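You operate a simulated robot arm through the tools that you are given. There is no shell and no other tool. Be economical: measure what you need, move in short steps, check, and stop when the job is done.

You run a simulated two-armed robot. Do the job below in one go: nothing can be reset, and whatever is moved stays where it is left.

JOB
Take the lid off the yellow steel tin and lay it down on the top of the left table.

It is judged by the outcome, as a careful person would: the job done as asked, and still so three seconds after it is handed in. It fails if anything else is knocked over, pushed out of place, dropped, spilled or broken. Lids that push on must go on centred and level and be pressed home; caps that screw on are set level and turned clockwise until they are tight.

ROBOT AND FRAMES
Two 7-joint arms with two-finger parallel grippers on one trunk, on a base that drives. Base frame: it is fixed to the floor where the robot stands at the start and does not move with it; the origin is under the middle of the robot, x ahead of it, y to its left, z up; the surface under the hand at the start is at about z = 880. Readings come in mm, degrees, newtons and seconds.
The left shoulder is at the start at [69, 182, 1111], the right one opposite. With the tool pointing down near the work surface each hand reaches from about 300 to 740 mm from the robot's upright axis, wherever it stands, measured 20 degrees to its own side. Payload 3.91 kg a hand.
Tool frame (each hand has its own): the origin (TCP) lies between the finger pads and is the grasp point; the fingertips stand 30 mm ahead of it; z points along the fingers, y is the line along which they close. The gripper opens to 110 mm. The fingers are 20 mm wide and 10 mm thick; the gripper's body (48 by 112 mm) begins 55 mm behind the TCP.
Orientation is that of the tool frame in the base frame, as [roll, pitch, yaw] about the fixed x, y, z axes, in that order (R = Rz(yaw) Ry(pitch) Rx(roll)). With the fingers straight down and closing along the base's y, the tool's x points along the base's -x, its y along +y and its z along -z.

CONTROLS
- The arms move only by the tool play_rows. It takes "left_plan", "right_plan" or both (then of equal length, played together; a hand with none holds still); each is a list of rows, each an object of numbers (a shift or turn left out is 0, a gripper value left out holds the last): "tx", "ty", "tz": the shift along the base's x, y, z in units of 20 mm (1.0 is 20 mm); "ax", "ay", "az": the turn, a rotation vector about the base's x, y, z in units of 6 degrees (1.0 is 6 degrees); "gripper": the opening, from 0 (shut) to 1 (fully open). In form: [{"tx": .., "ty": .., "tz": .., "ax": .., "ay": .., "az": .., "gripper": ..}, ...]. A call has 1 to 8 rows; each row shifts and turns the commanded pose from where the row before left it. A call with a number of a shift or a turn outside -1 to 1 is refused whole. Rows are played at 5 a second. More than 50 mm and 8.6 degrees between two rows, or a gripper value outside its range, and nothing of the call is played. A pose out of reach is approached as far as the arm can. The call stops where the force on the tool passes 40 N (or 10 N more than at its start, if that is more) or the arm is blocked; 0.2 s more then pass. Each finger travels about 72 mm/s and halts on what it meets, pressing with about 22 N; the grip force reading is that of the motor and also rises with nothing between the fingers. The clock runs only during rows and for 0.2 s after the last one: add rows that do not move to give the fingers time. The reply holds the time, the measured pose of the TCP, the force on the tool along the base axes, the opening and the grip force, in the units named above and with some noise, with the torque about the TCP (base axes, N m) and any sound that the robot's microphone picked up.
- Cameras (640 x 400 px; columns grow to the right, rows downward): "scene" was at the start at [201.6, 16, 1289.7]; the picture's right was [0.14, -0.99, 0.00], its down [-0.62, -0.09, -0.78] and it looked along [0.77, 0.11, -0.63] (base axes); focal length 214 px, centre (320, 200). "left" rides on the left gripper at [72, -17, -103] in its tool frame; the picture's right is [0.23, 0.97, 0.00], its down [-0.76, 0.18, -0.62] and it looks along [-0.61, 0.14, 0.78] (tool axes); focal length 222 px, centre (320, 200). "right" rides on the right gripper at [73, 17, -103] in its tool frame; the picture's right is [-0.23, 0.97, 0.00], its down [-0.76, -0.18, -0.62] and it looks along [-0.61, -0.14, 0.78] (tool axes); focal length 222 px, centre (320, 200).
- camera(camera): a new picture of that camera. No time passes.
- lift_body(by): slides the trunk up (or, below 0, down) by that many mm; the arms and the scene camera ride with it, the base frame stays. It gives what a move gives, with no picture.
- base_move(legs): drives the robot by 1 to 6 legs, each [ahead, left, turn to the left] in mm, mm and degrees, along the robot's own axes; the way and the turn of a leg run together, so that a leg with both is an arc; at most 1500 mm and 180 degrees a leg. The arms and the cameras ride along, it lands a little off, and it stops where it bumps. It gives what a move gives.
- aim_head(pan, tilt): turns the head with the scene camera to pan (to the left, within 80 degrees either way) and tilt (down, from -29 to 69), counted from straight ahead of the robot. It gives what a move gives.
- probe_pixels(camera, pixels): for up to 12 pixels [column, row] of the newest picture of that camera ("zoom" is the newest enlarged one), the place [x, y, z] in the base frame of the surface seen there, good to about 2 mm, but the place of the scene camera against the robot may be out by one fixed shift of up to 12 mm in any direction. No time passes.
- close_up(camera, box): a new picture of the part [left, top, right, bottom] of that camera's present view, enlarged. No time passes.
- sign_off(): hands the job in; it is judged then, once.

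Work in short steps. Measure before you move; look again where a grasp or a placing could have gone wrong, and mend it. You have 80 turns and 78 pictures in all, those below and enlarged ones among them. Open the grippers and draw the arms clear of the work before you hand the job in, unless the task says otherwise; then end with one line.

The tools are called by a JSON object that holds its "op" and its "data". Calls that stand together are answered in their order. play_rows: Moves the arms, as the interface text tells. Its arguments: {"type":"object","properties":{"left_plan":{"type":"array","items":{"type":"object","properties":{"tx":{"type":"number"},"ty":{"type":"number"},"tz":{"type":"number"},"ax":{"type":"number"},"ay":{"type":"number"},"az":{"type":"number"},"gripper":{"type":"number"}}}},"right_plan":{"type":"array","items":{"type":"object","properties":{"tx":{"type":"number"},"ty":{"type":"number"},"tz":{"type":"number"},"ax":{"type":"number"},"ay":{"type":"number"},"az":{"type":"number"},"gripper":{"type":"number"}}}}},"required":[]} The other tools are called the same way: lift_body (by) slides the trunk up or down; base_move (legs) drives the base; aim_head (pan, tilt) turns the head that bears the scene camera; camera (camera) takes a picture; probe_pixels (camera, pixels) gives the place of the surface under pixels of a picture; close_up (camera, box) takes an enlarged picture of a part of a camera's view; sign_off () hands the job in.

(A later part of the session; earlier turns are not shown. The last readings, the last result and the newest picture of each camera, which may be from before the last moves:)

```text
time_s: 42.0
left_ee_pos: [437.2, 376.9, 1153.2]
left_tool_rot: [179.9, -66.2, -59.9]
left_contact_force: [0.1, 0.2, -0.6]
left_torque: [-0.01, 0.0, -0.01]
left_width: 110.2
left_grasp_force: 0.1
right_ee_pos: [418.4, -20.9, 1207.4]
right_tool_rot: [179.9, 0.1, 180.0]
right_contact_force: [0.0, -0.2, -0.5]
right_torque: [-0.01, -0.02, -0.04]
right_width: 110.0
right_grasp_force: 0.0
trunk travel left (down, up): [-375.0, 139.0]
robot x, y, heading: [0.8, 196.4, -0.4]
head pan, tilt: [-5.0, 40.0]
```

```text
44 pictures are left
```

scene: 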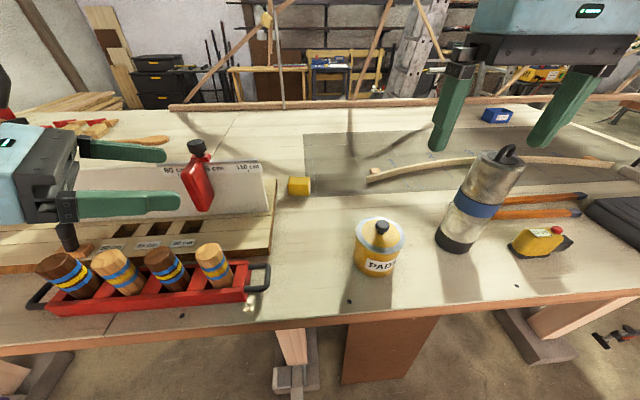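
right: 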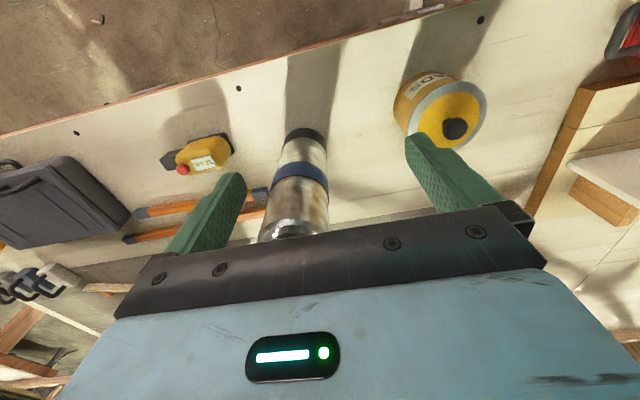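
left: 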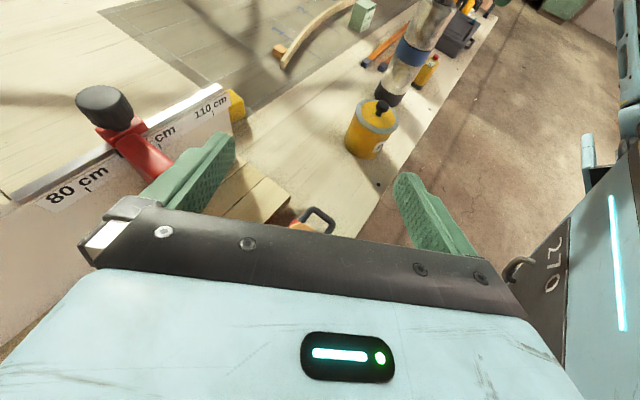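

The orientation is reached and the tin is visible between the fingers at (372,130). I move the left hand over the free space near (407,166), still high.

{"op": "play_rows", "data": {"left_plan": [{"ty": -1}, {"ty": -1}, {"ty": -1}, {"ty": -1}, {"ty": -1}, {"ty": -1}, {"ty": -1}, {"ty": -1}]}}

{"op": "play_rows", "data": {"left_plan": [{"ty": -1, "tx": -0.7}, {"ty": -1, "tx": -0.8}, {"ty": -0.55}, {"tz": -1}, {"tz": -1}, {"tz": -1}, {"tz": -1}, {"tz": -1}]}}

{"op": "camera", "data": {"camera": "left"}}

{"op": "camera", "data": {"camera": "scene"}}

```text
time_s: 43.8
left_ee_pos: [438.4, 221.7, 1154.9]
left_tool_rot: [179.6, -66.2, -59.7]
left_contact_force: [0.0, -0.7, 0.4]
left_torque: [0.02, 0.0, 0.0]
left_width: 110.0
left_grasp_force: 0.2
left hand out of reach, approached as far as the arm can: row 8
right_ee_pos: [419.6, -23.4, 1207.9]
right_tool_rot: [179.8, 0.0, 179.8]
right_contact_force: [0.3, 0.7, 0.2]
right_torque: [-0.01, 0.02, -0.05]
right_width: 110.1
right_grasp_force: 0.0
trunk travel left (down, up): [-375.0, 139.0]
robot x, y, heading: [1.8, 194.5, -0.1]
head pan, tilt: [-5.0, 40.0]
```

```text
time_s: 45.5
left_ee_pos: [411.4, 228.0, 1058.8]
left_tool_rot: [179.6, -66.3, -59.9]
left_contact_force: [0.1, 0.0, 1.3]
left_torque: [-0.05, 0.01, -0.02]
left_width: 109.8
left_grasp_force: 0.0
left hand out of reach, approached as far as the arm can: row 1, 2, 3, 5
right_ee_pos: [419.3, -22.6, 1208.5]
right_tool_rot: [179.9, -0.1, 179.9]
right_contact_force: [0.4, 0.2, -1.0]
right_torque: [0.0, -0.03, -0.01]
right_width: 109.8
right_grasp_force: 0.1
trunk travel left (down, up): [-375.0, 139.0]
robot x, y, heading: [4.0, 191.7, 0.1]
head pan, tilt: [-5.0, 40.0]
```

```text
43 pictures are left
```

left: 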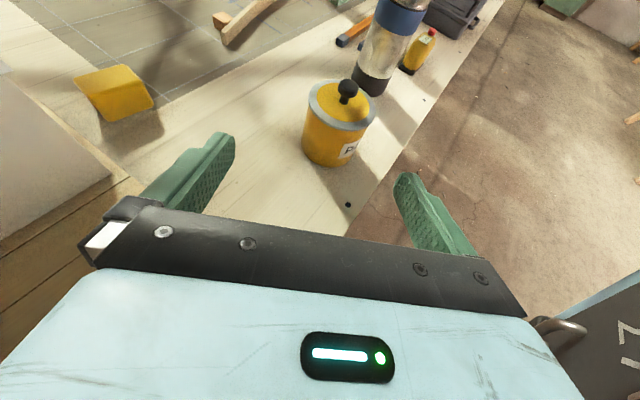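

```text
42 pictures are left
```

scene: 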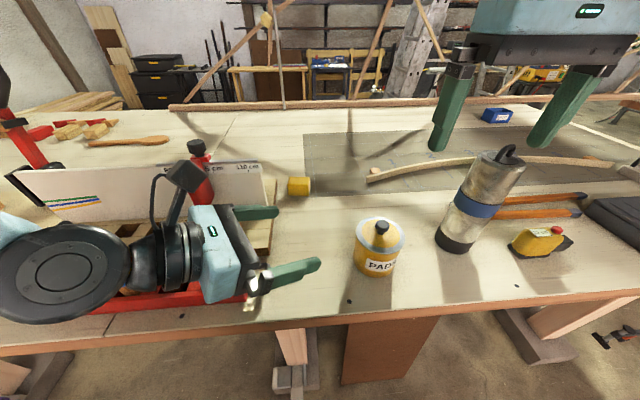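

The left hand stops at y≈225 because the arm folds too close to the trunk. I'll raise the trunk for clearance over the pegs, then back the base off 180 mm so both arms work more stretched.

{"op": "lift_body", "data": {"by": 100}}

{"op": "base_move", "data": {"legs": [[-180, 0, 0]]}}

{"op": "play_rows", "data": {"left_plan": [{"tx": 1}, {"tx": 1}, {"tx": 1}, {"tx": 1}, {"tx": 1}, {"tx": 1}, {"tx": 1}, {"tx": 1}], "right_plan": [{"tx": 1}, {"tx": 1}, {"tx": 1}, {"tx": 1}, {"tx": 1}, {"tx": 1}, {"tx": 1}, {"tx": 1}]}}

{"op": "play_rows", "data": {"left_plan": [{"ty": -1}, {"ty": -1}, {"ty": -1}], "right_plan": [{"ty": 1}, {"ty": 1}, {"ty": 1}]}}

{"op": "camera", "data": {"camera": "scene"}}

```text
time_s: 46.9
left_ee_pos: [412.2, 226.1, 1156.7]
left_tool_rot: [179.6, -66.0, -59.6]
left_contact_force: [-0.1, 0.5, 0.4]
left_torque: [-0.03, -0.03, -0.01]
left_width: 110.1
left_grasp_force: 0.1
right_ee_pos: [420.7, -23.1, 1307.2]
right_tool_rot: [179.9, -0.1, 179.9]
right_contact_force: [0.1, -0.6, -0.6]
right_torque: [-0.04, -0.04, -0.01]
right_width: 110.2
right_grasp_force: 0.1
trunk travel left (down, up): [-475.0, 39.0]
robot x, y, heading: [-1.5, 194.6, 0.0]
head pan, tilt: [-5.0, 40.0]
```

```text
time_s: 48.4
left_ee_pos: [232.4, 225.3, 1157.2]
left_tool_rot: [179.7, -65.9, -59.7]
left_contact_force: [0.5, -0.9, -0.5]
left_torque: [0.0, -0.01, 0.0]
left_width: 109.9
left_grasp_force: 0.1
right_ee_pos: [241.3, -23.0, 1308.6]
right_tool_rot: [179.9, -0.1, 179.8]
right_contact_force: [0.1, -0.3, 0.4]
right_torque: [0.03, 0.01, 0.01]
right_width: 109.9
right_grasp_force: 0.1
trunk travel left (down, up): [-475.0, 39.0]
robot x, y, heading: [-180.9, 190.6, 0.0]
head pan, tilt: [-5.0, 40.0]
```

```text
time_s: 50.2
left_ee_pos: [394.4, 228.1, 1156.5]
left_tool_rot: [179.7, -66.0, -59.8]
left_contact_force: [-0.6, 1.0, 0.9]
left_torque: [0.0, 0.01, -0.01]
left_width: 109.9
left_grasp_force: 0.1
right_ee_pos: [401.1, -21.6, 1307.4]
right_tool_rot: [180.0, -0.1, 179.8]
right_contact_force: [0.1, -0.3, 0.2]
right_torque: [-0.02, 0.0, -0.03]
right_width: 109.9
right_grasp_force: 0.1
trunk travel left (down, up): [-475.0, 39.0]
robot x, y, heading: [-178.2, 193.3, -0.0]
head pan, tilt: [-5.0, 40.0]
```

```text
time_s: 51.0
left_ee_pos: [400.1, 214.6, 1160.6]
left_tool_rot: [179.5, -66.0, -59.8]
left_contact_force: [-0.5, 0.6, 0.3]
left_torque: [-0.02, -0.02, 0.0]
left_width: 109.9
left_grasp_force: 0.0
left hand out of reach, approached as far as the arm can: row 1, 2, 3
right_ee_pos: [399.6, 38.6, 1308.1]
right_tool_rot: [179.9, 0.0, 179.8]
right_contact_force: [0.2, 0.2, 0.6]
right_torque: [-0.06, 0.01, 0.02]
right_width: 109.9
right_grasp_force: 0.0
trunk travel left (down, up): [-475.0, 39.0]
robot x, y, heading: [-178.7, 192.7, 0.0]
head pan, tilt: [-5.0, 40.0]
```

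```text
41 pictures are left
```

scene: 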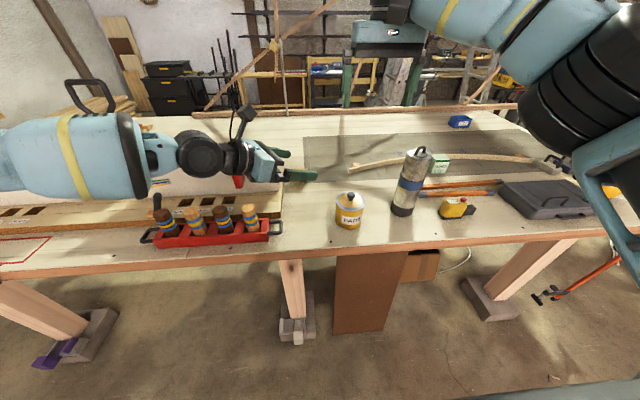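

With more distance the left hand still stops near y≈215 (a joint limit for this heading). I test how far the right hand, pointing down, can cross to the left.

{"op": "play_rows", "data": {"right_plan": [{"ty": 1, "tz": -1}, {"ty": 1, "tz": -1}, {"ty": 1, "tz": -1}, {"ty": 1, "tz": -1}, {"ty": 1}, {"ty": 1}]}}

```text
time_s: 52.4
left_ee_pos: [398.8, 214.2, 1159.9]
left_tool_rot: [179.6, -66.1, -59.8]
left_contact_force: [0.5, -0.2, 0.4]
left_torque: [-0.03, 0.0, -0.01]
left_width: 110.1
left_grasp_force: 0.0
right_ee_pos: [400.4, 159.9, 1228.3]
right_tool_rot: [179.9, -0.1, 179.8]
right_contact_force: [0.4, 0.5, -0.2]
right_torque: [-0.01, 0.02, 0.0]
right_width: 110.1
right_grasp_force: 0.1
trunk travel left (down, up): [-475.0, 39.0]
robot x, y, heading: [-181.0, 193.0, 0.0]
head pan, tilt: [-5.0, 40.0]
```

The right hand crosses well at this distance (rel. y −33). I move the right hand aside, then drive the base 170 mm right so that both hands can meet at the tin.

{"op": "play_rows", "data": {"right_plan": [{"ty": -1}, {"ty": -1}, {"ty": -1}, {"ty": -1}]}}

{"op": "base_move", "data": {"legs": [[0, -172, 0]]}}

{"op": "play_rows", "data": {"left_plan": [{"ty": 1}, {"ty": 1}, {"ty": 1}, {"ty": 1}, {"ty": 1}]}}

{"op": "play_rows", "data": {"right_plan": [{"ty": 1, "tx": 1}, {"ty": 1, "tx": 1}, {"ty": 1, "tx": 1}, {"ty": 1, "tx": 0.8}, {"ty": 1}, {"ty": 0.5}]}}

```text
time_s: 53.4
left_ee_pos: [399.1, 214.3, 1160.2]
left_tool_rot: [179.7, -66.0, -59.9]
left_contact_force: [-0.7, 0.6, -0.1]
left_torque: [-0.03, 0.04, 0.03]
left_width: 110.0
left_grasp_force: 0.1
right_ee_pos: [400.7, 76.4, 1228.0]
right_tool_rot: [179.9, 0.0, 179.9]
right_contact_force: [-0.2, -0.1, 0.2]
right_torque: [0.02, 0.01, -0.01]
right_width: 110.2
right_grasp_force: 0.1
trunk travel left (down, up): [-475.0, 39.0]
robot x, y, heading: [-180.6, 194.3, -0.1]
head pan, tilt: [-5.0, 40.0]
```

```text
time_s: 55.5
left_ee_pos: [399.7, 44.2, 1161.1]
left_tool_rot: [179.5, -66.1, -59.9]
left_contact_force: [0.5, 0.8, 0.0]
left_torque: [0.02, 0.01, -0.02]
left_width: 110.0
left_grasp_force: 0.1
right_ee_pos: [399.4, -92.6, 1227.3]
right_tool_rot: [180.0, 0.0, 179.8]
right_contact_force: [-0.6, -0.2, -0.1]
right_torque: [0.0, 0.03, -0.02]
right_width: 110.0
right_grasp_force: 0.0
trunk travel left (down, up): [-475.0, 39.0]
robot x, y, heading: [-177.6, 25.0, -0.1]
head pan, tilt: [-5.0, 40.0]
```

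```text
time_s: 56.7
left_ee_pos: [400.1, 144.3, 1160.4]
left_tool_rot: [179.7, -66.1, -60.0]
left_contact_force: [-1.5, 0.5, -0.1]
left_torque: [-0.01, -0.03, -0.01]
left_width: 109.8
left_grasp_force: 0.0
right_ee_pos: [400.3, -91.8, 1227.8]
right_tool_rot: [179.9, 0.0, 179.8]
right_contact_force: [-0.3, 0.4, -0.5]
right_torque: [0.01, 0.01, -0.01]
right_width: 109.7
right_grasp_force: 0.1
trunk travel left (down, up): [-475.0, 39.0]
robot x, y, heading: [-176.4, 24.9, -0.0]
head pan, tilt: [-5.0, 40.0]
```

```text
time_s: 58.3
left_ee_pos: [398.9, 143.0, 1160.6]
left_tool_rot: [179.6, -66.0, -59.9]
left_contact_force: [-0.1, -0.5, 0.0]
left_torque: [-0.01, 0.0, 0.02]
left_width: 110.2
left_grasp_force: 0.0
right_ee_pos: [436.6, -30.5, 1214.3]
right_tool_rot: [179.1, -0.3, 177.1]
right_contact_force: [0.2, 0.0, -0.2]
right_torque: [0.0, -0.01, -0.01]
right_width: 109.8
right_grasp_force: 0.1
right hand out of reach, approached as far as the arm can: row 3, 4, 5, 6
trunk travel left (down, up): [-475.0, 39.0]
robot x, y, heading: [-177.5, 24.8, 0.0]
head pan, tilt: [-5.0, 40.0]
stopped in row 6 (right hand): the arm was blocked; the commanded pose is now the measured one
```

The right hand was blocked at (437,−30). I look at the scene to see what it met.

{"op": "camera", "data": {"camera": "scene"}}

{"op": "camera", "data": {"camera": "right"}}

```text
40 pictures are left
```

scene: 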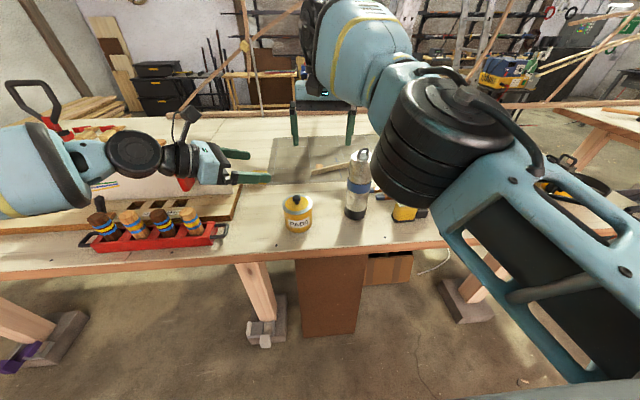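

```text
39 pictures are left
```

right: 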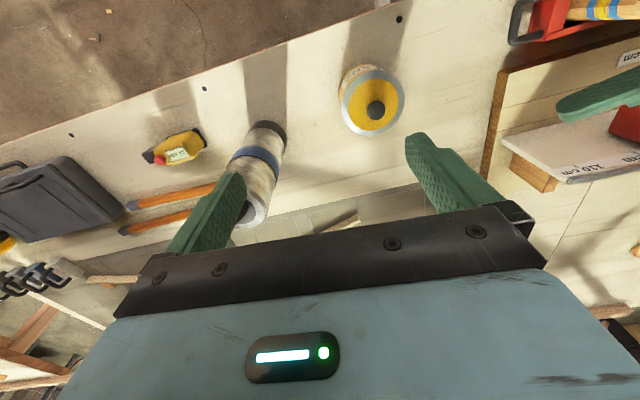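

The right arm is near full stretch at this height; lower and closer will help. I probe the left forearm to see how it lies over the tray, and drive the base 60 mm ahead.

{"op": "probe_pixels", "data": {"camera": "scene", "pixels": [[30, 150], [30, 200], [75, 190], [100, 155], [130, 178], [165, 175], [200, 165], [105, 235], [200, 230], [235, 153]]}}

{"op": "base_move", "data": {"legs": [[60, 0, 0]]}}

{"op": "play_rows", "data": {"right_plan": [{"tz": -1}, {"tz": -1}, {"ty": 1}, {"ty": 1}, {"ty": 1}, {"ty": 0.7}]}}

```text
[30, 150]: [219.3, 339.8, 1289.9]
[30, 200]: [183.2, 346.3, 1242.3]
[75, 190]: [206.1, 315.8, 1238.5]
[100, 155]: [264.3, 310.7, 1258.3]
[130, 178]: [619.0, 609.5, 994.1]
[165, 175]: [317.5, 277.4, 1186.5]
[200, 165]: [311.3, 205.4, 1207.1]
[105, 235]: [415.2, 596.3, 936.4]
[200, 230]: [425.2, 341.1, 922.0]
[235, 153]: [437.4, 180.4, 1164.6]
```

```text
time_s: 59.3
left_ee_pos: [458.3, 142.5, 1162.3]
left_tool_rot: [179.7, -66.2, -60.0]
left_contact_force: [-0.5, 0.0, 0.0]
left_torque: [0.03, 0.02, -0.01]
left_width: 109.8
left_grasp_force: 0.2
right_ee_pos: [495.0, -29.2, 1214.8]
right_tool_rot: [179.1, -0.2, 177.2]
right_contact_force: [-0.2, 0.1, 0.7]
right_torque: [-0.02, 0.02, 0.0]
right_width: 110.2
right_grasp_force: 0.0
trunk travel left (down, up): [-475.0, 39.0]
robot x, y, heading: [-122.4, 22.0, -0.0]
head pan, tilt: [-5.0, 40.0]
```

```text
time_s: 60.7
left_ee_pos: [457.3, 144.3, 1160.6]
left_tool_rot: [179.7, -66.1, -60.1]
left_contact_force: [-0.8, 1.0, -0.1]
left_torque: [0.01, -0.02, -0.01]
left_width: 110.1
left_grasp_force: 0.1
right_ee_pos: [478.0, 41.9, 1172.9]
right_tool_rot: [179.1, -0.3, 177.1]
right_contact_force: [0.1, 0.3, 0.0]
right_torque: [-0.01, -0.01, -0.04]
right_width: 109.9
right_grasp_force: 0.0
right hand out of reach, approached as far as the arm can: row 1, 2, 3, 4, 5, 6
trunk travel left (down, up): [-475.0, 39.0]
robot x, y, heading: [-119.8, 24.9, 0.2]
head pan, tilt: [-5.0, 40.0]
```

The right hand is now directly above the knob at z 1173. Now the left hand goes to its pre-grasp spot about 120 mm behind the tin along its heading and descends to z≈940.

{"op": "play_rows", "data": {"left_plan": [{"tx": -0.9, "ty": 0.4}, {"tx": -0.9, "ty": 0.4}, {"tx": -0.7, "ty": 0.3}, {"tz": -1}, {"tz": -1}, {"tz": -1}, {"tz": -1}, {"tz": -1}]}}

{"op": "play_rows", "data": {"left_plan": [{"tz": -1}, {"tz": -1}, {"tz": -1}, {"tz": -1}, {"tz": -1}]}}

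{"op": "camera", "data": {"camera": "scene"}}

{"op": "camera", "data": {"camera": "left"}}

```text
time_s: 62.5
left_ee_pos: [410.1, 165.5, 1059.1]
left_tool_rot: [179.7, -66.1, -60.0]
left_contact_force: [0.0, -0.2, 0.0]
left_torque: [0.0, -0.01, 0.02]
left_width: 110.0
left_grasp_force: 0.1
right_ee_pos: [479.7, 41.9, 1171.4]
right_tool_rot: [179.1, -0.3, 177.2]
right_contact_force: [-0.8, 0.3, 0.8]
right_torque: [0.01, 0.01, -0.01]
right_width: 110.0
right_grasp_force: 0.0
trunk travel left (down, up): [-475.0, 39.0]
robot x, y, heading: [-122.3, 23.2, 0.1]
head pan, tilt: [-5.0, 40.0]
```

```text
time_s: 63.7
left_ee_pos: [393.9, 165.4, 1029.6]
left_tool_rot: [179.7, -65.6, -59.9]
left_contact_force: [0.0, -0.1, -0.3]
left_torque: [-0.02, 0.01, -0.01]
left_width: 110.1
left_grasp_force: 0.2
left hand out of reach, approached as far as the arm can: row 2, 3, 4, 5
right_ee_pos: [479.1, 41.9, 1172.2]
right_tool_rot: [179.1, -0.4, 177.2]
right_contact_force: [0.6, -0.4, -0.9]
right_torque: [0.03, -0.02, 0.01]
right_width: 110.2
right_grasp_force: 0.0
trunk travel left (down, up): [-475.0, 39.0]
robot x, y, heading: [-118.3, 24.5, -0.2]
head pan, tilt: [-5.0, 40.0]
```

```text
38 pictures are left
```

scene: 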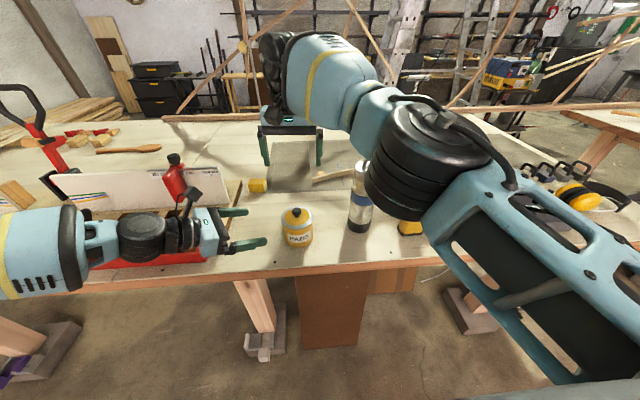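

```text
37 pictures are left
```

left: 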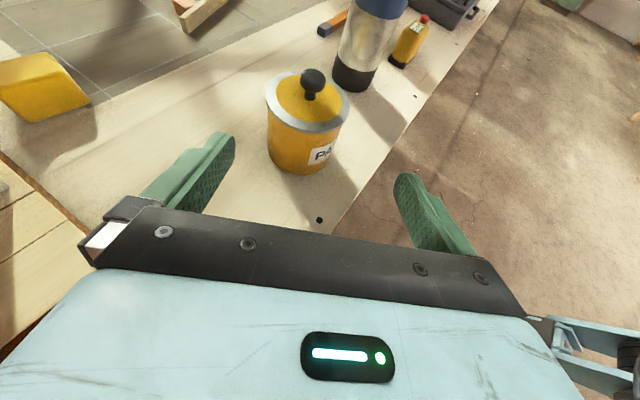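

With the trunk up the left hand stops at z≈1030. I'll check the left forearm's place first, before lowering the trunk.

{"op": "probe_pixels", "data": {"camera": "scene", "pixels": [[20, 290], [70, 285], [100, 260], [145, 258], [60, 215], [140, 225], [180, 245], [205, 255], [165, 257], [120, 280]]}}

{"op": "close_up", "data": {"camera": "scene", "box": [0, 160, 320, 340]}}

```text
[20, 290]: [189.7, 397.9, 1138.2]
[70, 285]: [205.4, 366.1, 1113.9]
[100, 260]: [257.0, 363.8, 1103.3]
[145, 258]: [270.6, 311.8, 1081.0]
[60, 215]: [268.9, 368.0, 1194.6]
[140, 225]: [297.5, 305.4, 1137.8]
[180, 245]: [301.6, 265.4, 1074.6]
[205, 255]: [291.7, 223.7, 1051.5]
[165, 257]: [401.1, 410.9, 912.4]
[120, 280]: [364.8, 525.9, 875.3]
```

```text
2.00 times, centred on (160, 250) of scene
```

zoom: 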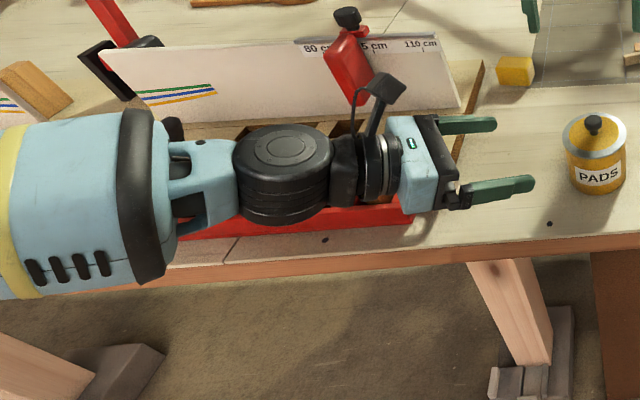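

The forearm lies at x≈200–340, in front of the tray (x≥385), with its underside about 1060, so lowering by 115 mm keeps it clear. I lower 60 mm first, then look.

{"op": "lift_body", "data": {"by": -60}}

{"op": "camera", "data": {"camera": "scene"}}

```text
time_s: 64.7
left_ee_pos: [395.1, 164.8, 970.5]
left_tool_rot: [179.8, -66.2, -60.0]
left_contact_force: [-0.8, -0.4, 0.6]
left_torque: [0.04, -0.01, -0.02]
left_width: 110.1
left_grasp_force: 0.1
right_ee_pos: [477.6, 41.8, 1113.7]
right_tool_rot: [179.2, -0.2, 177.2]
right_contact_force: [0.1, -0.4, 0.8]
right_torque: [0.01, -0.02, 0.0]
right_width: 109.9
right_grasp_force: 0.0
trunk travel left (down, up): [-415.0, 99.0]
robot x, y, heading: [-118.0, 22.8, 0.1]
head pan, tilt: [-5.0, 40.0]
```

```text
35 pictures are left
```

scene: 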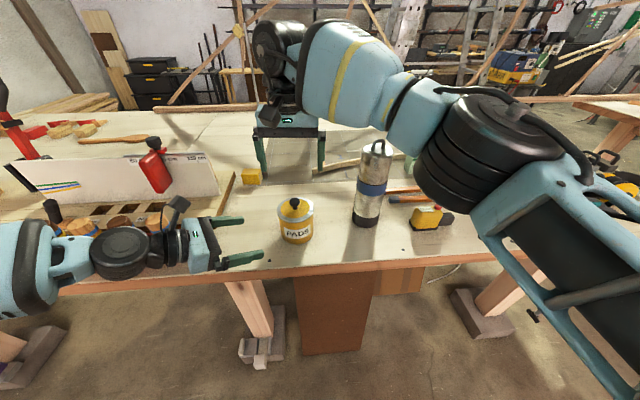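

I check the right forearm's clearance above the bottle before lowering more.

{"op": "probe_pixels", "data": {"camera": "scene", "pixels": [[345, 118], [385, 120], [405, 150], [430, 190], [470, 210], [320, 110], [377, 145], [105, 275], [150, 262], [30, 300]]}}

{"op": "lift_body", "data": {"by": -50}}

{"op": "camera", "data": {"camera": "scene"}}

```text
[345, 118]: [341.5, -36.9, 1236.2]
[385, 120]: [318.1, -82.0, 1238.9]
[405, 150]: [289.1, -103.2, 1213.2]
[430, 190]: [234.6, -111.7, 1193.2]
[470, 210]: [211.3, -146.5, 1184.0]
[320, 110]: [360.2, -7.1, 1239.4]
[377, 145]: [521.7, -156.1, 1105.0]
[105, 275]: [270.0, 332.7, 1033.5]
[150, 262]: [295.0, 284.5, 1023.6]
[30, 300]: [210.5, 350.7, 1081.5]
```

```text
time_s: 65.6
left_ee_pos: [394.7, 166.2, 920.9]
left_tool_rot: [179.7, -66.2, -59.9]
left_contact_force: [-0.5, -0.3, 0.2]
left_torque: [0.0, -0.01, 0.01]
left_width: 109.9
left_grasp_force: 0.0
right_ee_pos: [478.8, 39.9, 1064.4]
right_tool_rot: [179.2, -0.3, 177.2]
right_contact_force: [-1.0, -0.3, -0.9]
right_torque: [0.02, 0.01, 0.0]
right_width: 109.9
right_grasp_force: 0.2
trunk travel left (down, up): [-365.0, 149.0]
robot x, y, heading: [-119.0, 26.8, -0.1]
head pan, tilt: [-5.0, 40.0]
```

```text
34 pictures are left
```

scene: 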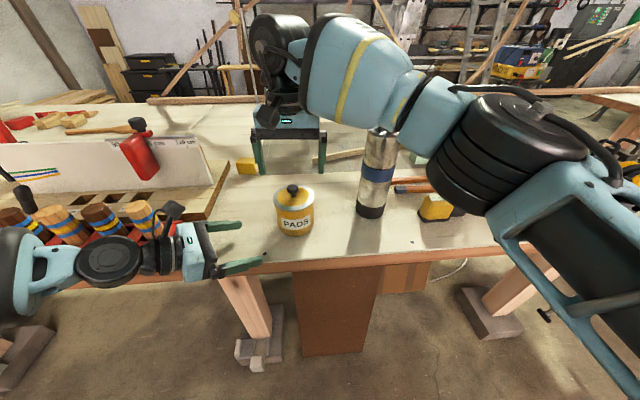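

I check with the left and right wrist cameras where the tin is relative to the hands before closing in.

{"op": "camera", "data": {"camera": "left"}}

{"op": "camera", "data": {"camera": "right"}}

```text
33 pictures are left
```

left: 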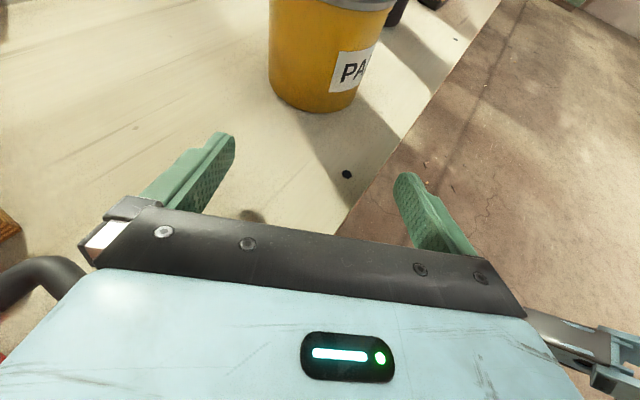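

```text
32 pictures are left
```

right: 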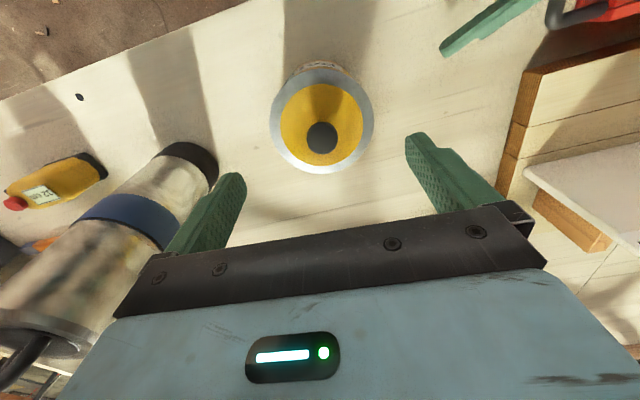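

{"op": "probe_pixels", "data": {"camera": "left", "pixels": [[270, 60], [315, 60], [358, 60], [318, 108], [30, 280], [225, 140], [405, 180]]}}

{"op": "probe_pixels", "data": {"camera": "right", "pixels": [[322, 137], [272, 118], [372, 118], [322, 172], [325, 70], [450, 50]]}}

```text
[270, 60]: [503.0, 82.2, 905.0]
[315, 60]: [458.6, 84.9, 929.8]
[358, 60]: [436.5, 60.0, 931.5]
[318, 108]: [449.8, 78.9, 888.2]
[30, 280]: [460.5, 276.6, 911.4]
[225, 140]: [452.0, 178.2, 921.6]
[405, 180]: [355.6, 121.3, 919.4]
```

```text
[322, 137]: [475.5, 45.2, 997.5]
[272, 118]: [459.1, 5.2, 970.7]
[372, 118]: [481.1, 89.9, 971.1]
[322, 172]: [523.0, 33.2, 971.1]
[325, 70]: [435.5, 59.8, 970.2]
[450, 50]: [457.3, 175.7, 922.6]
```

The tin is at (476,45), body radius about 42 mm. The left hand needs 10 mm sideways then about 131 mm along its heading; I do the sideways step first, to see the pose obeys, and narrow the right gripper.

{"op": "play_rows", "data": {"left_plan": [{"gripper": 1, "tx": 0.42, "ty": 0.24}, {"gripper": 1}], "right_plan": [{"gripper": 0.6}, {"gripper": 0.6}]}}

```text
time_s: 66.2
left_ee_pos: [402.9, 171.8, 919.6]
left_tool_rot: [179.8, -66.1, -60.1]
left_contact_force: [1.1, 0.3, 0.7]
left_torque: [0.03, 0.0, -0.02]
left_width: 110.4
left_grasp_force: 0.0
right_ee_pos: [479.2, 40.8, 1062.5]
right_tool_rot: [179.1, -0.4, 177.2]
right_contact_force: [0.7, -0.6, -0.6]
right_torque: [-0.05, -0.03, 0.0]
right_width: 65.9
right_grasp_force: 0.1
trunk travel left (down, up): [-365.0, 149.0]
robot x, y, heading: [-121.9, 22.4, 0.0]
head pan, tilt: [-5.0, 40.0]
```

It obeys well. Now I advance 80 mm along the heading and check the finger positions.

{"op": "play_rows", "data": {"left_plan": [{"gripper": 1, "tx": 0.5, "ty": -0.866}, {"tx": 0.5, "ty": -0.866}, {"tx": 0.5, "ty": -0.866}, {"tx": 0.5, "ty": -0.866}, {}]}}

{"op": "camera", "data": {"camera": "left"}}

{"op": "close_up", "data": {"camera": "right", "box": [200, 0, 520, 200]}}

```text
time_s: 67.4
left_ee_pos: [443.4, 101.6, 919.6]
left_tool_rot: [179.6, -66.1, -59.9]
left_contact_force: [-0.4, 1.1, 0.0]
left_torque: [-0.01, 0.0, -0.03]
left_width: 110.0
left_grasp_force: 0.1
right_ee_pos: [478.8, 42.6, 1062.3]
right_tool_rot: [179.1, -0.3, 177.2]
right_contact_force: [-0.5, -0.4, 0.6]
right_torque: [0.01, -0.05, 0.0]
right_width: 65.8
right_grasp_force: 0.1
trunk travel left (down, up): [-365.0, 149.0]
robot x, y, heading: [-122.1, 25.2, 0.1]
head pan, tilt: [-5.0, 40.0]
```

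```text
31 pictures are left
```

left: 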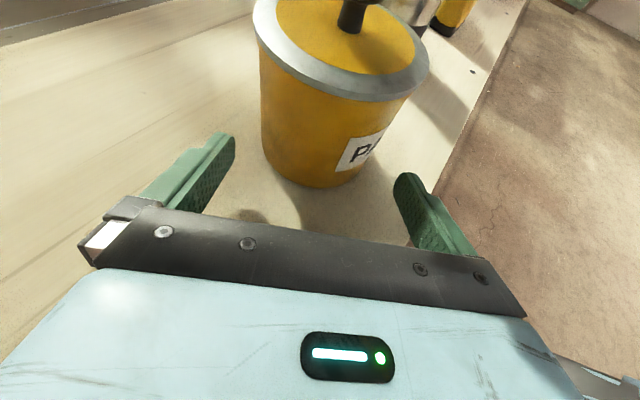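

```text
2.00 times, centred on (360, 100) of right
```

zoom: 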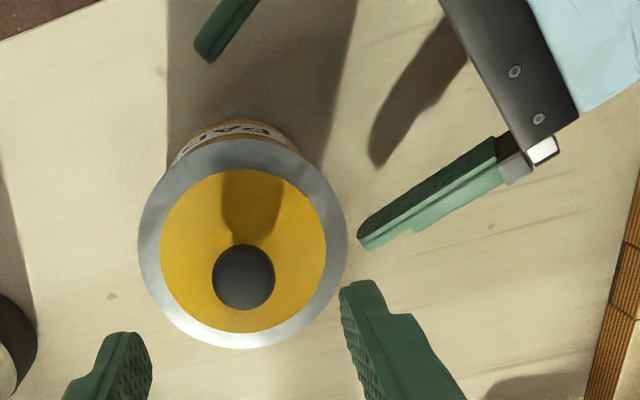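

Lateral offset computes to 0 with about 51 mm left to go. I advance 25 mm and look again.

{"op": "play_rows", "data": {"left_plan": [{"gripper": 1, "tx": 0.3, "ty": -0.52, "tz": -0.1}, {"tx": 0.3, "ty": -0.52, "tz": -0.1}, {}]}}

{"op": "camera", "data": {"camera": "left"}}

{"op": "close_up", "data": {"camera": "right", "box": [200, 0, 520, 200]}}

```text
time_s: 68.2
left_ee_pos: [454.8, 81.0, 915.1]
left_tool_rot: [179.6, -66.1, -59.8]
left_contact_force: [0.4, 0.0, 0.3]
left_torque: [-0.03, -0.03, -0.01]
left_width: 110.0
left_grasp_force: 0.1
right_ee_pos: [478.4, 43.6, 1062.5]
right_tool_rot: [179.0, -0.4, 177.2]
right_contact_force: [-0.7, 0.2, 0.4]
right_torque: [-0.01, 0.03, -0.02]
right_width: 65.8
right_grasp_force: 0.1
trunk travel left (down, up): [-365.0, 149.0]
robot x, y, heading: [-120.9, 26.8, -0.1]
head pan, tilt: [-5.0, 40.0]
```

```text
29 pictures are left
```

left: 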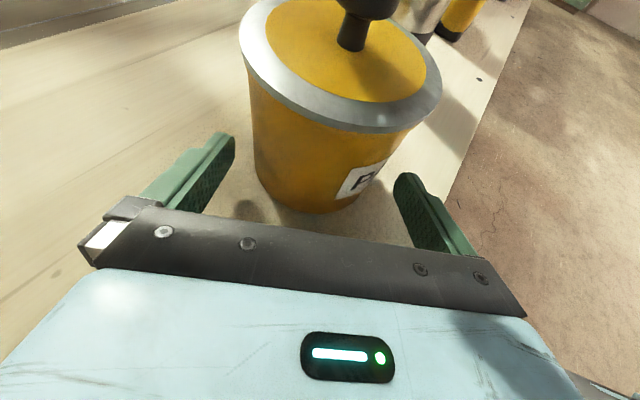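

```text
2.00 times, centred on (360, 100) of right
```

zoom: 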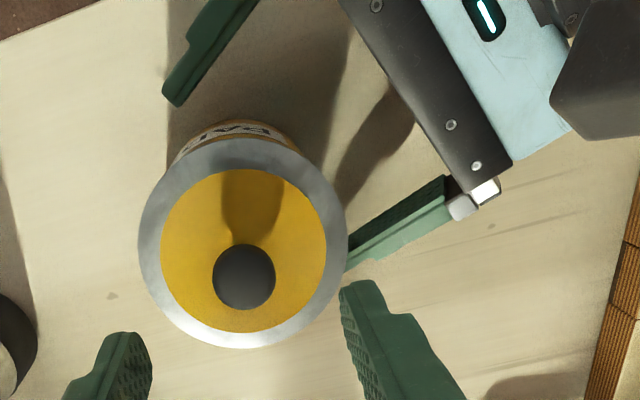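

Gap looks roughly even given the camera offset; I measure tin edges and fingertips to be sure.

{"op": "probe_pixels", "data": {"camera": "left", "pixels": [[258, 160], [256, 120], [325, 170], [385, 165], [400, 140], [233, 145], [398, 182], [325, 205], [330, 120], [330, 130]]}}

```text
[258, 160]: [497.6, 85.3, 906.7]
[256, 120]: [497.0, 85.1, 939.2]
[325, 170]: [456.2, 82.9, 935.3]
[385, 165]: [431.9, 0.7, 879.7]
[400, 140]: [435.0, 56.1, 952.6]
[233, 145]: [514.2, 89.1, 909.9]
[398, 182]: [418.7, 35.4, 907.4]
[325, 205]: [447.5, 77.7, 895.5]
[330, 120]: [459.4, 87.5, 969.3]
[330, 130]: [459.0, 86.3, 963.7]
```

Finger midline and tin centre agree within 1 mm, with 12 mm clearance each side. I advance the last 24 mm and close.

{"op": "play_rows", "data": {"left_plan": [{"gripper": 1, "tx": 0.3, "ty": -0.52}, {"gripper": 1, "tx": 0.3, "ty": -0.52}, {"gripper": 1}]}}

{"op": "play_rows", "data": {"left_plan": [{"gripper": 0.75}, {"gripper": 0.6}, {"gripper": 0.6}, {"gripper": 0.6}]}}

{"op": "camera", "data": {"camera": "left"}}

{"op": "camera", "data": {"camera": "right"}}

```text
time_s: 69.0
left_ee_pos: [466.8, 60.2, 915.6]
left_tool_rot: [179.6, -66.1, -59.8]
left_contact_force: [0.2, 0.1, -0.7]
left_torque: [-0.03, -0.01, 0.01]
left_width: 109.7
left_grasp_force: 0.2
right_ee_pos: [479.2, 42.8, 1061.5]
right_tool_rot: [179.0, -0.3, 177.3]
right_contact_force: [-0.3, 0.7, -0.3]
right_torque: [-0.01, 0.02, 0.01]
right_width: 66.3
right_grasp_force: 0.0
trunk travel left (down, up): [-365.0, 149.0]
robot x, y, heading: [-122.9, 22.7, 0.0]
head pan, tilt: [-5.0, 40.0]
```

```text
time_s: 70.0
left_ee_pos: [467.2, 60.0, 914.7]
left_tool_rot: [179.6, -66.1, -59.9]
left_contact_force: [0.4, -0.7, 0.1]
left_torque: [-0.05, -0.03, 0.04]
left_width: 88.4
left_grasp_force: 21.5
right_ee_pos: [479.7, 41.1, 1063.1]
right_tool_rot: [179.1, -0.4, 177.1]
right_contact_force: [0.6, -0.5, -0.2]
right_torque: [0.0, 0.02, 0.01]
right_width: 66.0
right_grasp_force: 0.1
trunk travel left (down, up): [-365.0, 149.0]
robot x, y, heading: [-122.1, 23.7, -0.1]
head pan, tilt: [-5.0, 40.0]
```

```text
27 pictures are left
```

left: 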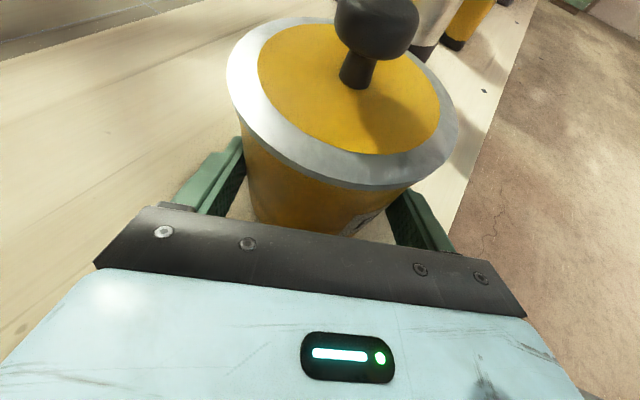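

```text
26 pictures are left
```

right: 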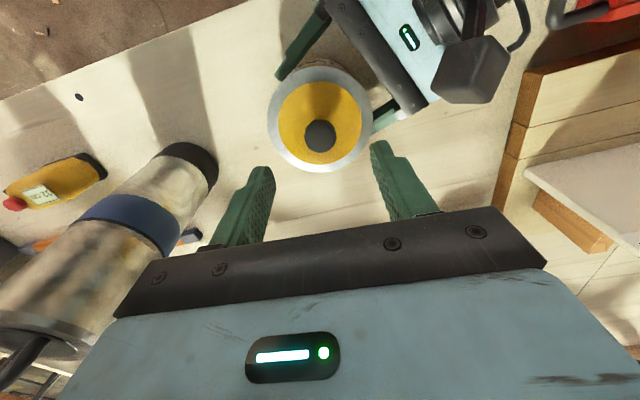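

The left hand holds the body (88 mm, 21.5 N) and the tin has not moved. Before the right hand descends I measure the left wrist camera's box, seen at (475,70), since it is near the right gripper's path.

{"op": "probe_pixels", "data": {"camera": "right", "pixels": [[475, 65], [440, 92], [483, 97], [505, 70], [460, 50], [433, 90], [320, 135], [330, 135], [320, 172], [270, 110], [371, 115]]}}

```text
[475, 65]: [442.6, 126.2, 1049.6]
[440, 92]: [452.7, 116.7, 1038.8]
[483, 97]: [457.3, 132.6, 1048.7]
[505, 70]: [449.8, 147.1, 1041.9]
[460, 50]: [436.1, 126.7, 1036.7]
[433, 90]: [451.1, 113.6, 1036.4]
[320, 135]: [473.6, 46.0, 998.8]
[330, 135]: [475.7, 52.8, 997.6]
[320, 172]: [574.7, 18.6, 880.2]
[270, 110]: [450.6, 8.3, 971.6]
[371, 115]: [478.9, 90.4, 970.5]
```

The box begins at y≈112 and z≤1050, clear of the right gripper (y≤100). The knob is at (475,46.5), so I lower the right hand onto it.

{"op": "play_rows", "data": {"right_plan": [{"gripper": 0.6, "tx": -0.18, "ty": 0.24}, {"gripper": 0.6, "tz": -1}, {"gripper": 0.6, "tz": -1}, {"gripper": 0.6, "tz": -0.5}, {"gripper": 0.6, "tz": -0.4}, {"gripper": 0.6}], "left_plan": [{"gripper": 0.6}, {"gripper": 0.6}, {"gripper": 0.6}, {"gripper": 0.6}, {"gripper": 0.6}, {"gripper": 0.6}]}}

{"op": "camera", "data": {"camera": "right"}}

```text
time_s: 71.4
left_ee_pos: [468.6, 59.9, 916.3]
left_tool_rot: [179.6, -66.1, -59.9]
left_contact_force: [0.5, 0.8, 1.1]
left_torque: [0.01, -0.03, 0.0]
left_width: 88.3
left_grasp_force: 22.0
right_ee_pos: [475.1, 44.9, 1004.1]
right_tool_rot: [179.1, -0.4, 177.1]
right_contact_force: [0.3, 0.2, 0.8]
right_torque: [0.01, -0.01, 0.0]
right_width: 66.1
right_grasp_force: 0.0
trunk travel left (down, up): [-365.0, 149.0]
robot x, y, heading: [-121.1, 24.9, -0.2]
head pan, tilt: [-5.0, 40.0]
```

```text
25 pictures are left
```

right: 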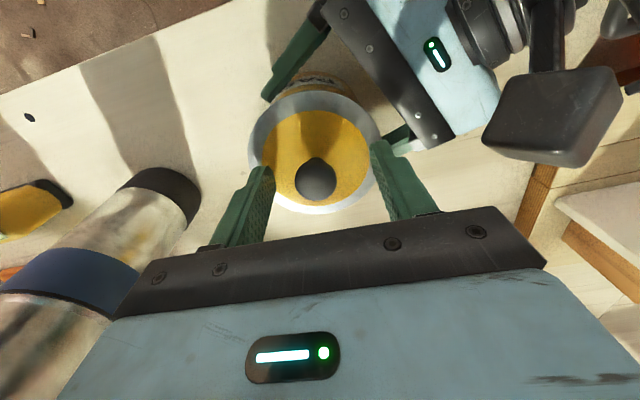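

The knob is centred between the right fingers (316,180). I close on it while the left keeps its grip.

{"op": "play_rows", "data": {"right_plan": [{"gripper": 0.3}, {"gripper": 0.1}, {"gripper": 0}, {"gripper": 0}, {"gripper": 0}], "left_plan": [{"gripper": 0.6}, {"gripper": 0.6}, {"gripper": 0.6}, {"gripper": 0.6}, {"gripper": 0.6}]}}

{"op": "play_rows", "data": {"right_plan": [{"gripper": 0, "tz": 0.1}, {"gripper": 0, "tz": 0.1}, {"gripper": 0, "tz": 0.1}, {"gripper": 0}], "left_plan": [{"gripper": 0.6}, {"gripper": 0.6}, {"gripper": 0.6}, {"gripper": 0.6}]}}

{"op": "camera", "data": {"camera": "left"}}

```text
time_s: 72.6
left_ee_pos: [467.0, 59.2, 915.5]
left_tool_rot: [179.5, -66.1, -59.9]
left_contact_force: [-0.1, 0.2, 0.6]
left_torque: [0.02, -0.04, 0.03]
left_width: 88.2
left_grasp_force: 22.0
right_ee_pos: [474.9, 46.4, 1004.4]
right_tool_rot: [179.1, -0.4, 177.1]
right_contact_force: [0.5, -1.2, -0.1]
right_torque: [-0.05, -0.01, -0.02]
right_width: 24.5
right_grasp_force: 21.5
trunk travel left (down, up): [-365.0, 149.0]
robot x, y, heading: [-122.5, 26.7, -0.0]
head pan, tilt: [-5.0, 40.0]
heard: snap
```

```text
time_s: 73.6
left_ee_pos: [466.8, 58.4, 916.3]
left_tool_rot: [179.6, -66.1, -59.9]
left_contact_force: [0.9, 0.3, 0.0]
left_torque: [0.03, -0.06, 0.01]
left_width: 88.5
left_grasp_force: 21.8
right_ee_pos: [474.5, 45.7, 1011.4]
right_tool_rot: [179.1, -0.4, 177.2]
right_contact_force: [0.1, 0.3, 0.2]
right_torque: [-0.03, -0.01, -0.01]
right_width: 24.1
right_grasp_force: 22.6
trunk travel left (down, up): [-365.0, 149.0]
robot x, y, heading: [-117.3, 25.8, 0.2]
head pan, tilt: [-5.0, 40.0]
```

```text
24 pictures are left
```

left: 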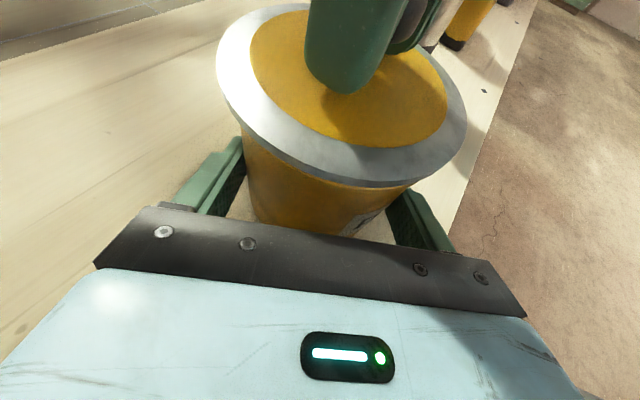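

A snap was heard and the lid seems to have risen while the tin stayed. I lift 20 mm more and look.

{"op": "play_rows", "data": {"right_plan": [{"gripper": 0, "tz": 0.5}, {"gripper": 0, "tz": 0.5}, {"gripper": 0}], "left_plan": [{"gripper": 0.6}, {"gripper": 0.6}, {"gripper": 0.6}]}}

{"op": "camera", "data": {"camera": "left"}}

{"op": "camera", "data": {"camera": "scene"}}

```text
time_s: 74.4
left_ee_pos: [467.0, 59.6, 915.9]
left_tool_rot: [179.6, -66.2, -60.0]
left_contact_force: [-0.2, 0.0, -0.4]
left_torque: [-0.02, -0.04, 0.01]
left_width: 88.3
left_grasp_force: 21.8
right_ee_pos: [475.8, 47.3, 1029.8]
right_tool_rot: [179.1, -0.4, 177.2]
right_contact_force: [0.5, 0.5, -0.3]
right_torque: [0.03, -0.02, 0.02]
right_width: 24.1
right_grasp_force: 21.6
trunk travel left (down, up): [-365.0, 149.0]
robot x, y, heading: [-124.2, 23.9, -0.2]
head pan, tilt: [-5.0, 40.0]
```

```text
23 pictures are left
```

left: 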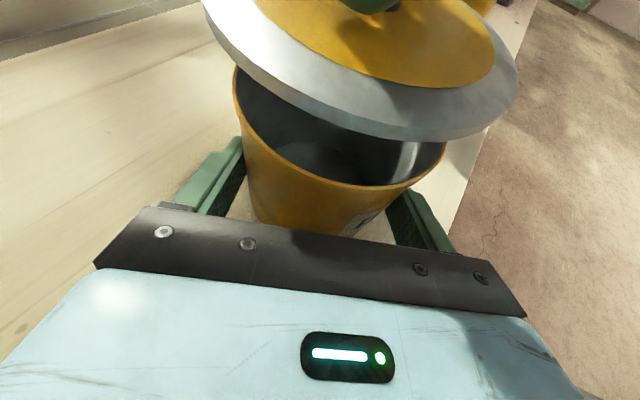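

```text
22 pictures are left
```

scene: 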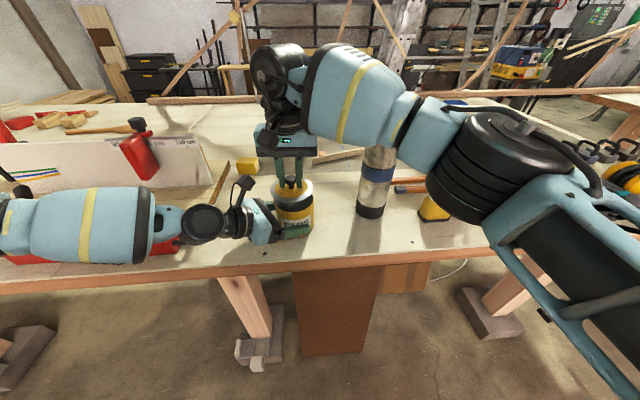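

The lid is off and the open tin stands in the left hand. I raise the lid 60 mm more, then open the left hand slowly and draw it straight back along its heading.

{"op": "play_rows", "data": {"right_plan": [{"gripper": 0, "tz": 1}, {"gripper": 0, "tz": 1}, {"gripper": 0, "tz": 1}, {"gripper": 0}, {"gripper": 0}, {"gripper": 0}, {"gripper": 0}], "left_plan": [{"gripper": 0.6}, {"gripper": 0.6}, {"gripper": 0.6}, {"gripper": 0.9}, {"gripper": 1}, {"gripper": 1}, {"gripper": 1}]}}

{"op": "play_rows", "data": {"right_plan": [{"gripper": 0}, {"gripper": 0}, {"gripper": 0}, {"gripper": 0}, {"gripper": 0}, {"gripper": 0}, {"gripper": 0}], "left_plan": [{"gripper": 1, "tx": -0.5, "ty": 0.866}, {"gripper": 1, "tx": -0.5, "ty": 0.866}, {"gripper": 1, "tx": -0.5, "ty": 0.866}, {"gripper": 1, "tx": -0.5, "ty": 0.866}, {"gripper": 1, "tx": -0.5, "ty": 0.866}, {"gripper": 1, "tx": -0.5, "ty": 0.866}, {"gripper": 1}]}}

{"op": "camera", "data": {"camera": "scene"}}

{"op": "camera", "data": {"camera": "left"}}

```text
time_s: 76.0
left_ee_pos: [467.5, 58.9, 916.5]
left_tool_rot: [179.6, -66.0, -60.0]
left_contact_force: [-0.5, 0.7, 0.4]
left_torque: [0.01, -0.02, -0.01]
left_width: 110.0
left_grasp_force: 0.1
right_ee_pos: [475.0, 46.4, 1090.6]
right_tool_rot: [179.0, -0.4, 177.2]
right_contact_force: [-0.1, 0.4, -1.3]
right_torque: [0.0, 0.01, -0.03]
right_width: 24.5
right_grasp_force: 22.0
trunk travel left (down, up): [-365.0, 149.0]
robot x, y, heading: [-119.3, 23.4, 0.0]
head pan, tilt: [-5.0, 40.0]
```

```text
time_s: 77.6
left_ee_pos: [406.9, 163.1, 916.0]
left_tool_rot: [179.6, -66.1, -59.9]
left_contact_force: [1.4, 0.3, 0.2]
left_torque: [0.01, -0.03, -0.02]
left_width: 110.2
left_grasp_force: 0.1
right_ee_pos: [475.8, 46.0, 1091.1]
right_tool_rot: [179.1, -0.3, 177.3]
right_contact_force: [0.0, 0.6, -0.1]
right_torque: [0.0, 0.01, 0.02]
right_width: 24.2
right_grasp_force: 21.8
trunk travel left (down, up): [-365.0, 149.0]
robot x, y, heading: [-123.3, 24.5, 0.2]
head pan, tilt: [-5.0, 40.0]
```

```text
21 pictures are left
```

scene: 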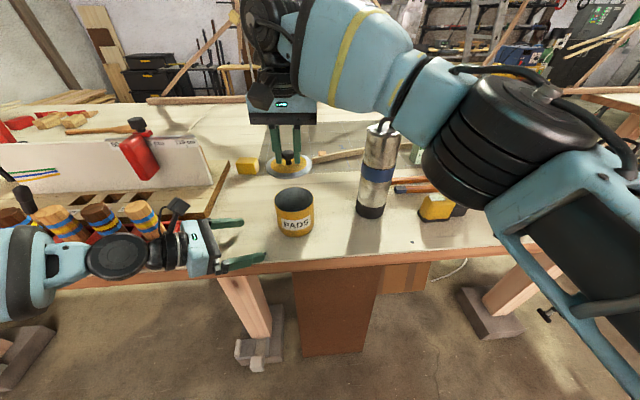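

```text
20 pictures are left
```

left: 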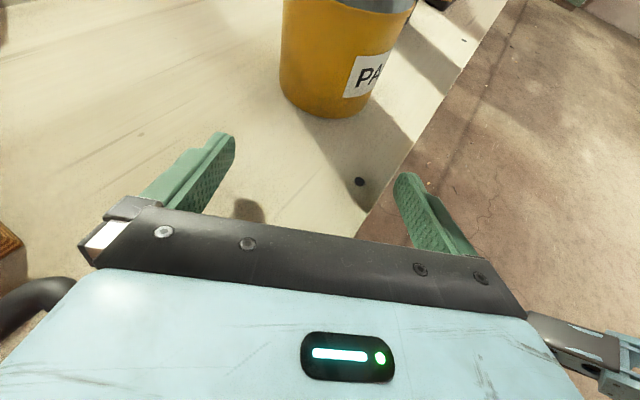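

The tin stands where it was, open. I raise the left hand and pull it back toward the robot, off the table.

{"op": "play_rows", "data": {"right_plan": [{"gripper": 0}, {"gripper": 0}, {"gripper": 0}, {"gripper": 0}, {"gripper": 0}, {"gripper": 0}, {"gripper": 0}, {"gripper": 0}], "left_plan": [{"gripper": 1, "tz": 1}, {"tz": 1}, {"tz": 1}, {"tz": 1}, {"tz": 1}, {"tz": 1}, {"tz": 1}, {"tz": 1}]}}

{"op": "play_rows", "data": {"right_plan": [{"gripper": 0}, {"gripper": 0}, {"gripper": 0}, {"gripper": 0}, {"gripper": 0}, {"gripper": 0}, {"gripper": 0}, {"gripper": 0}], "left_plan": [{"gripper": 1, "ty": 1}, {"ty": 1}, {"ty": 1}, {"ty": 1}, {"ty": 1}, {"ty": 1}, {"ty": 1}, {"ty": 1}]}}

{"op": "camera", "data": {"camera": "scene"}}

```text
time_s: 79.4
left_ee_pos: [406.5, 164.7, 1076.8]
left_tool_rot: [179.7, -66.1, -59.7]
left_contact_force: [-0.5, -0.1, 0.0]
left_torque: [0.0, -0.02, 0.01]
left_width: 110.0
left_grasp_force: 0.1
right_ee_pos: [475.7, 46.8, 1091.0]
right_tool_rot: [179.1, -0.4, 177.2]
right_contact_force: [-0.4, 0.0, -0.6]
right_torque: [0.0, 0.0, 0.0]
right_width: 24.3
right_grasp_force: 22.1
trunk travel left (down, up): [-365.0, 149.0]
robot x, y, heading: [-119.4, 19.3, 0.1]
head pan, tilt: [-5.0, 40.0]
```

```text
time_s: 81.2
left_ee_pos: [405.5, 323.8, 1076.1]
left_tool_rot: [179.6, -66.1, -60.0]
left_contact_force: [0.2, 0.3, -0.4]
left_torque: [0.02, -0.02, -0.02]
left_width: 110.2
left_grasp_force: 0.1
right_ee_pos: [476.3, 46.4, 1089.6]
right_tool_rot: [179.2, -0.4, 177.1]
right_contact_force: [-0.3, 0.1, -0.7]
right_torque: [0.04, -0.03, -0.01]
right_width: 24.6
right_grasp_force: 22.0
trunk travel left (down, up): [-365.0, 149.0]
robot x, y, heading: [-122.2, 24.5, 0.1]
head pan, tilt: [-5.0, 40.0]
```

```text
19 pictures are left
```

scene: 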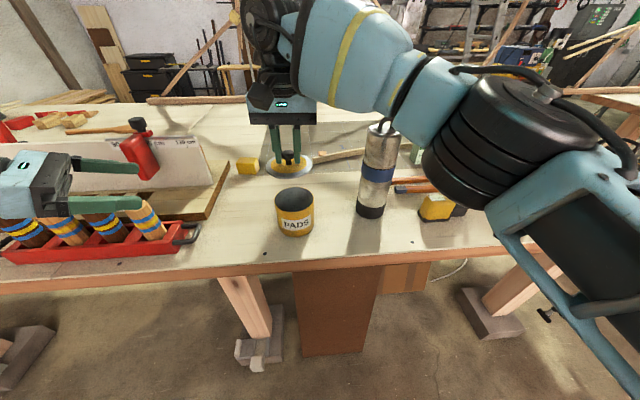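

The space left of the tin (y 100–260) is clear. I carry the lid toward (445,175), still high, and see whether the right arm reaches.

{"op": "play_rows", "data": {"right_plan": [{"gripper": 0, "ty": 1, "tx": -0.25}, {"gripper": 0, "ty": 1, "tx": -0.25}, {"gripper": 0, "ty": 1, "tx": -0.25}, {"gripper": 0, "ty": 1, "tx": -0.25}, {"gripper": 0, "ty": 1, "tx": -0.25}, {"gripper": 0, "ty": 1, "tx": -0.25}, {"gripper": 0, "ty": 0.3}, {"gripper": 0}]}}

```text
time_s: 82.3
left_ee_pos: [407.0, 323.1, 1075.6]
left_tool_rot: [179.6, -66.2, -59.8]
left_contact_force: [-0.3, 0.0, 0.2]
left_torque: [-0.04, -0.02, 0.0]
left_width: 109.9
left_grasp_force: 0.0
right_ee_pos: [511.0, 26.6, 1098.1]
right_tool_rot: [175.9, -1.9, 166.4]
right_contact_force: [0.9, -0.5, -0.4]
right_torque: [0.02, 0.01, 0.0]
right_width: 24.5
right_grasp_force: 22.5
right hand out of reach, approached as far as the arm can: row 5
trunk travel left (down, up): [-365.0, 149.0]
robot x, y, heading: [-120.6, 20.2, 0.2]
head pan, tilt: [-5.0, 40.0]
stopped in row 5 (right hand): the arm was blocked; the commanded pose is now the measured one
```

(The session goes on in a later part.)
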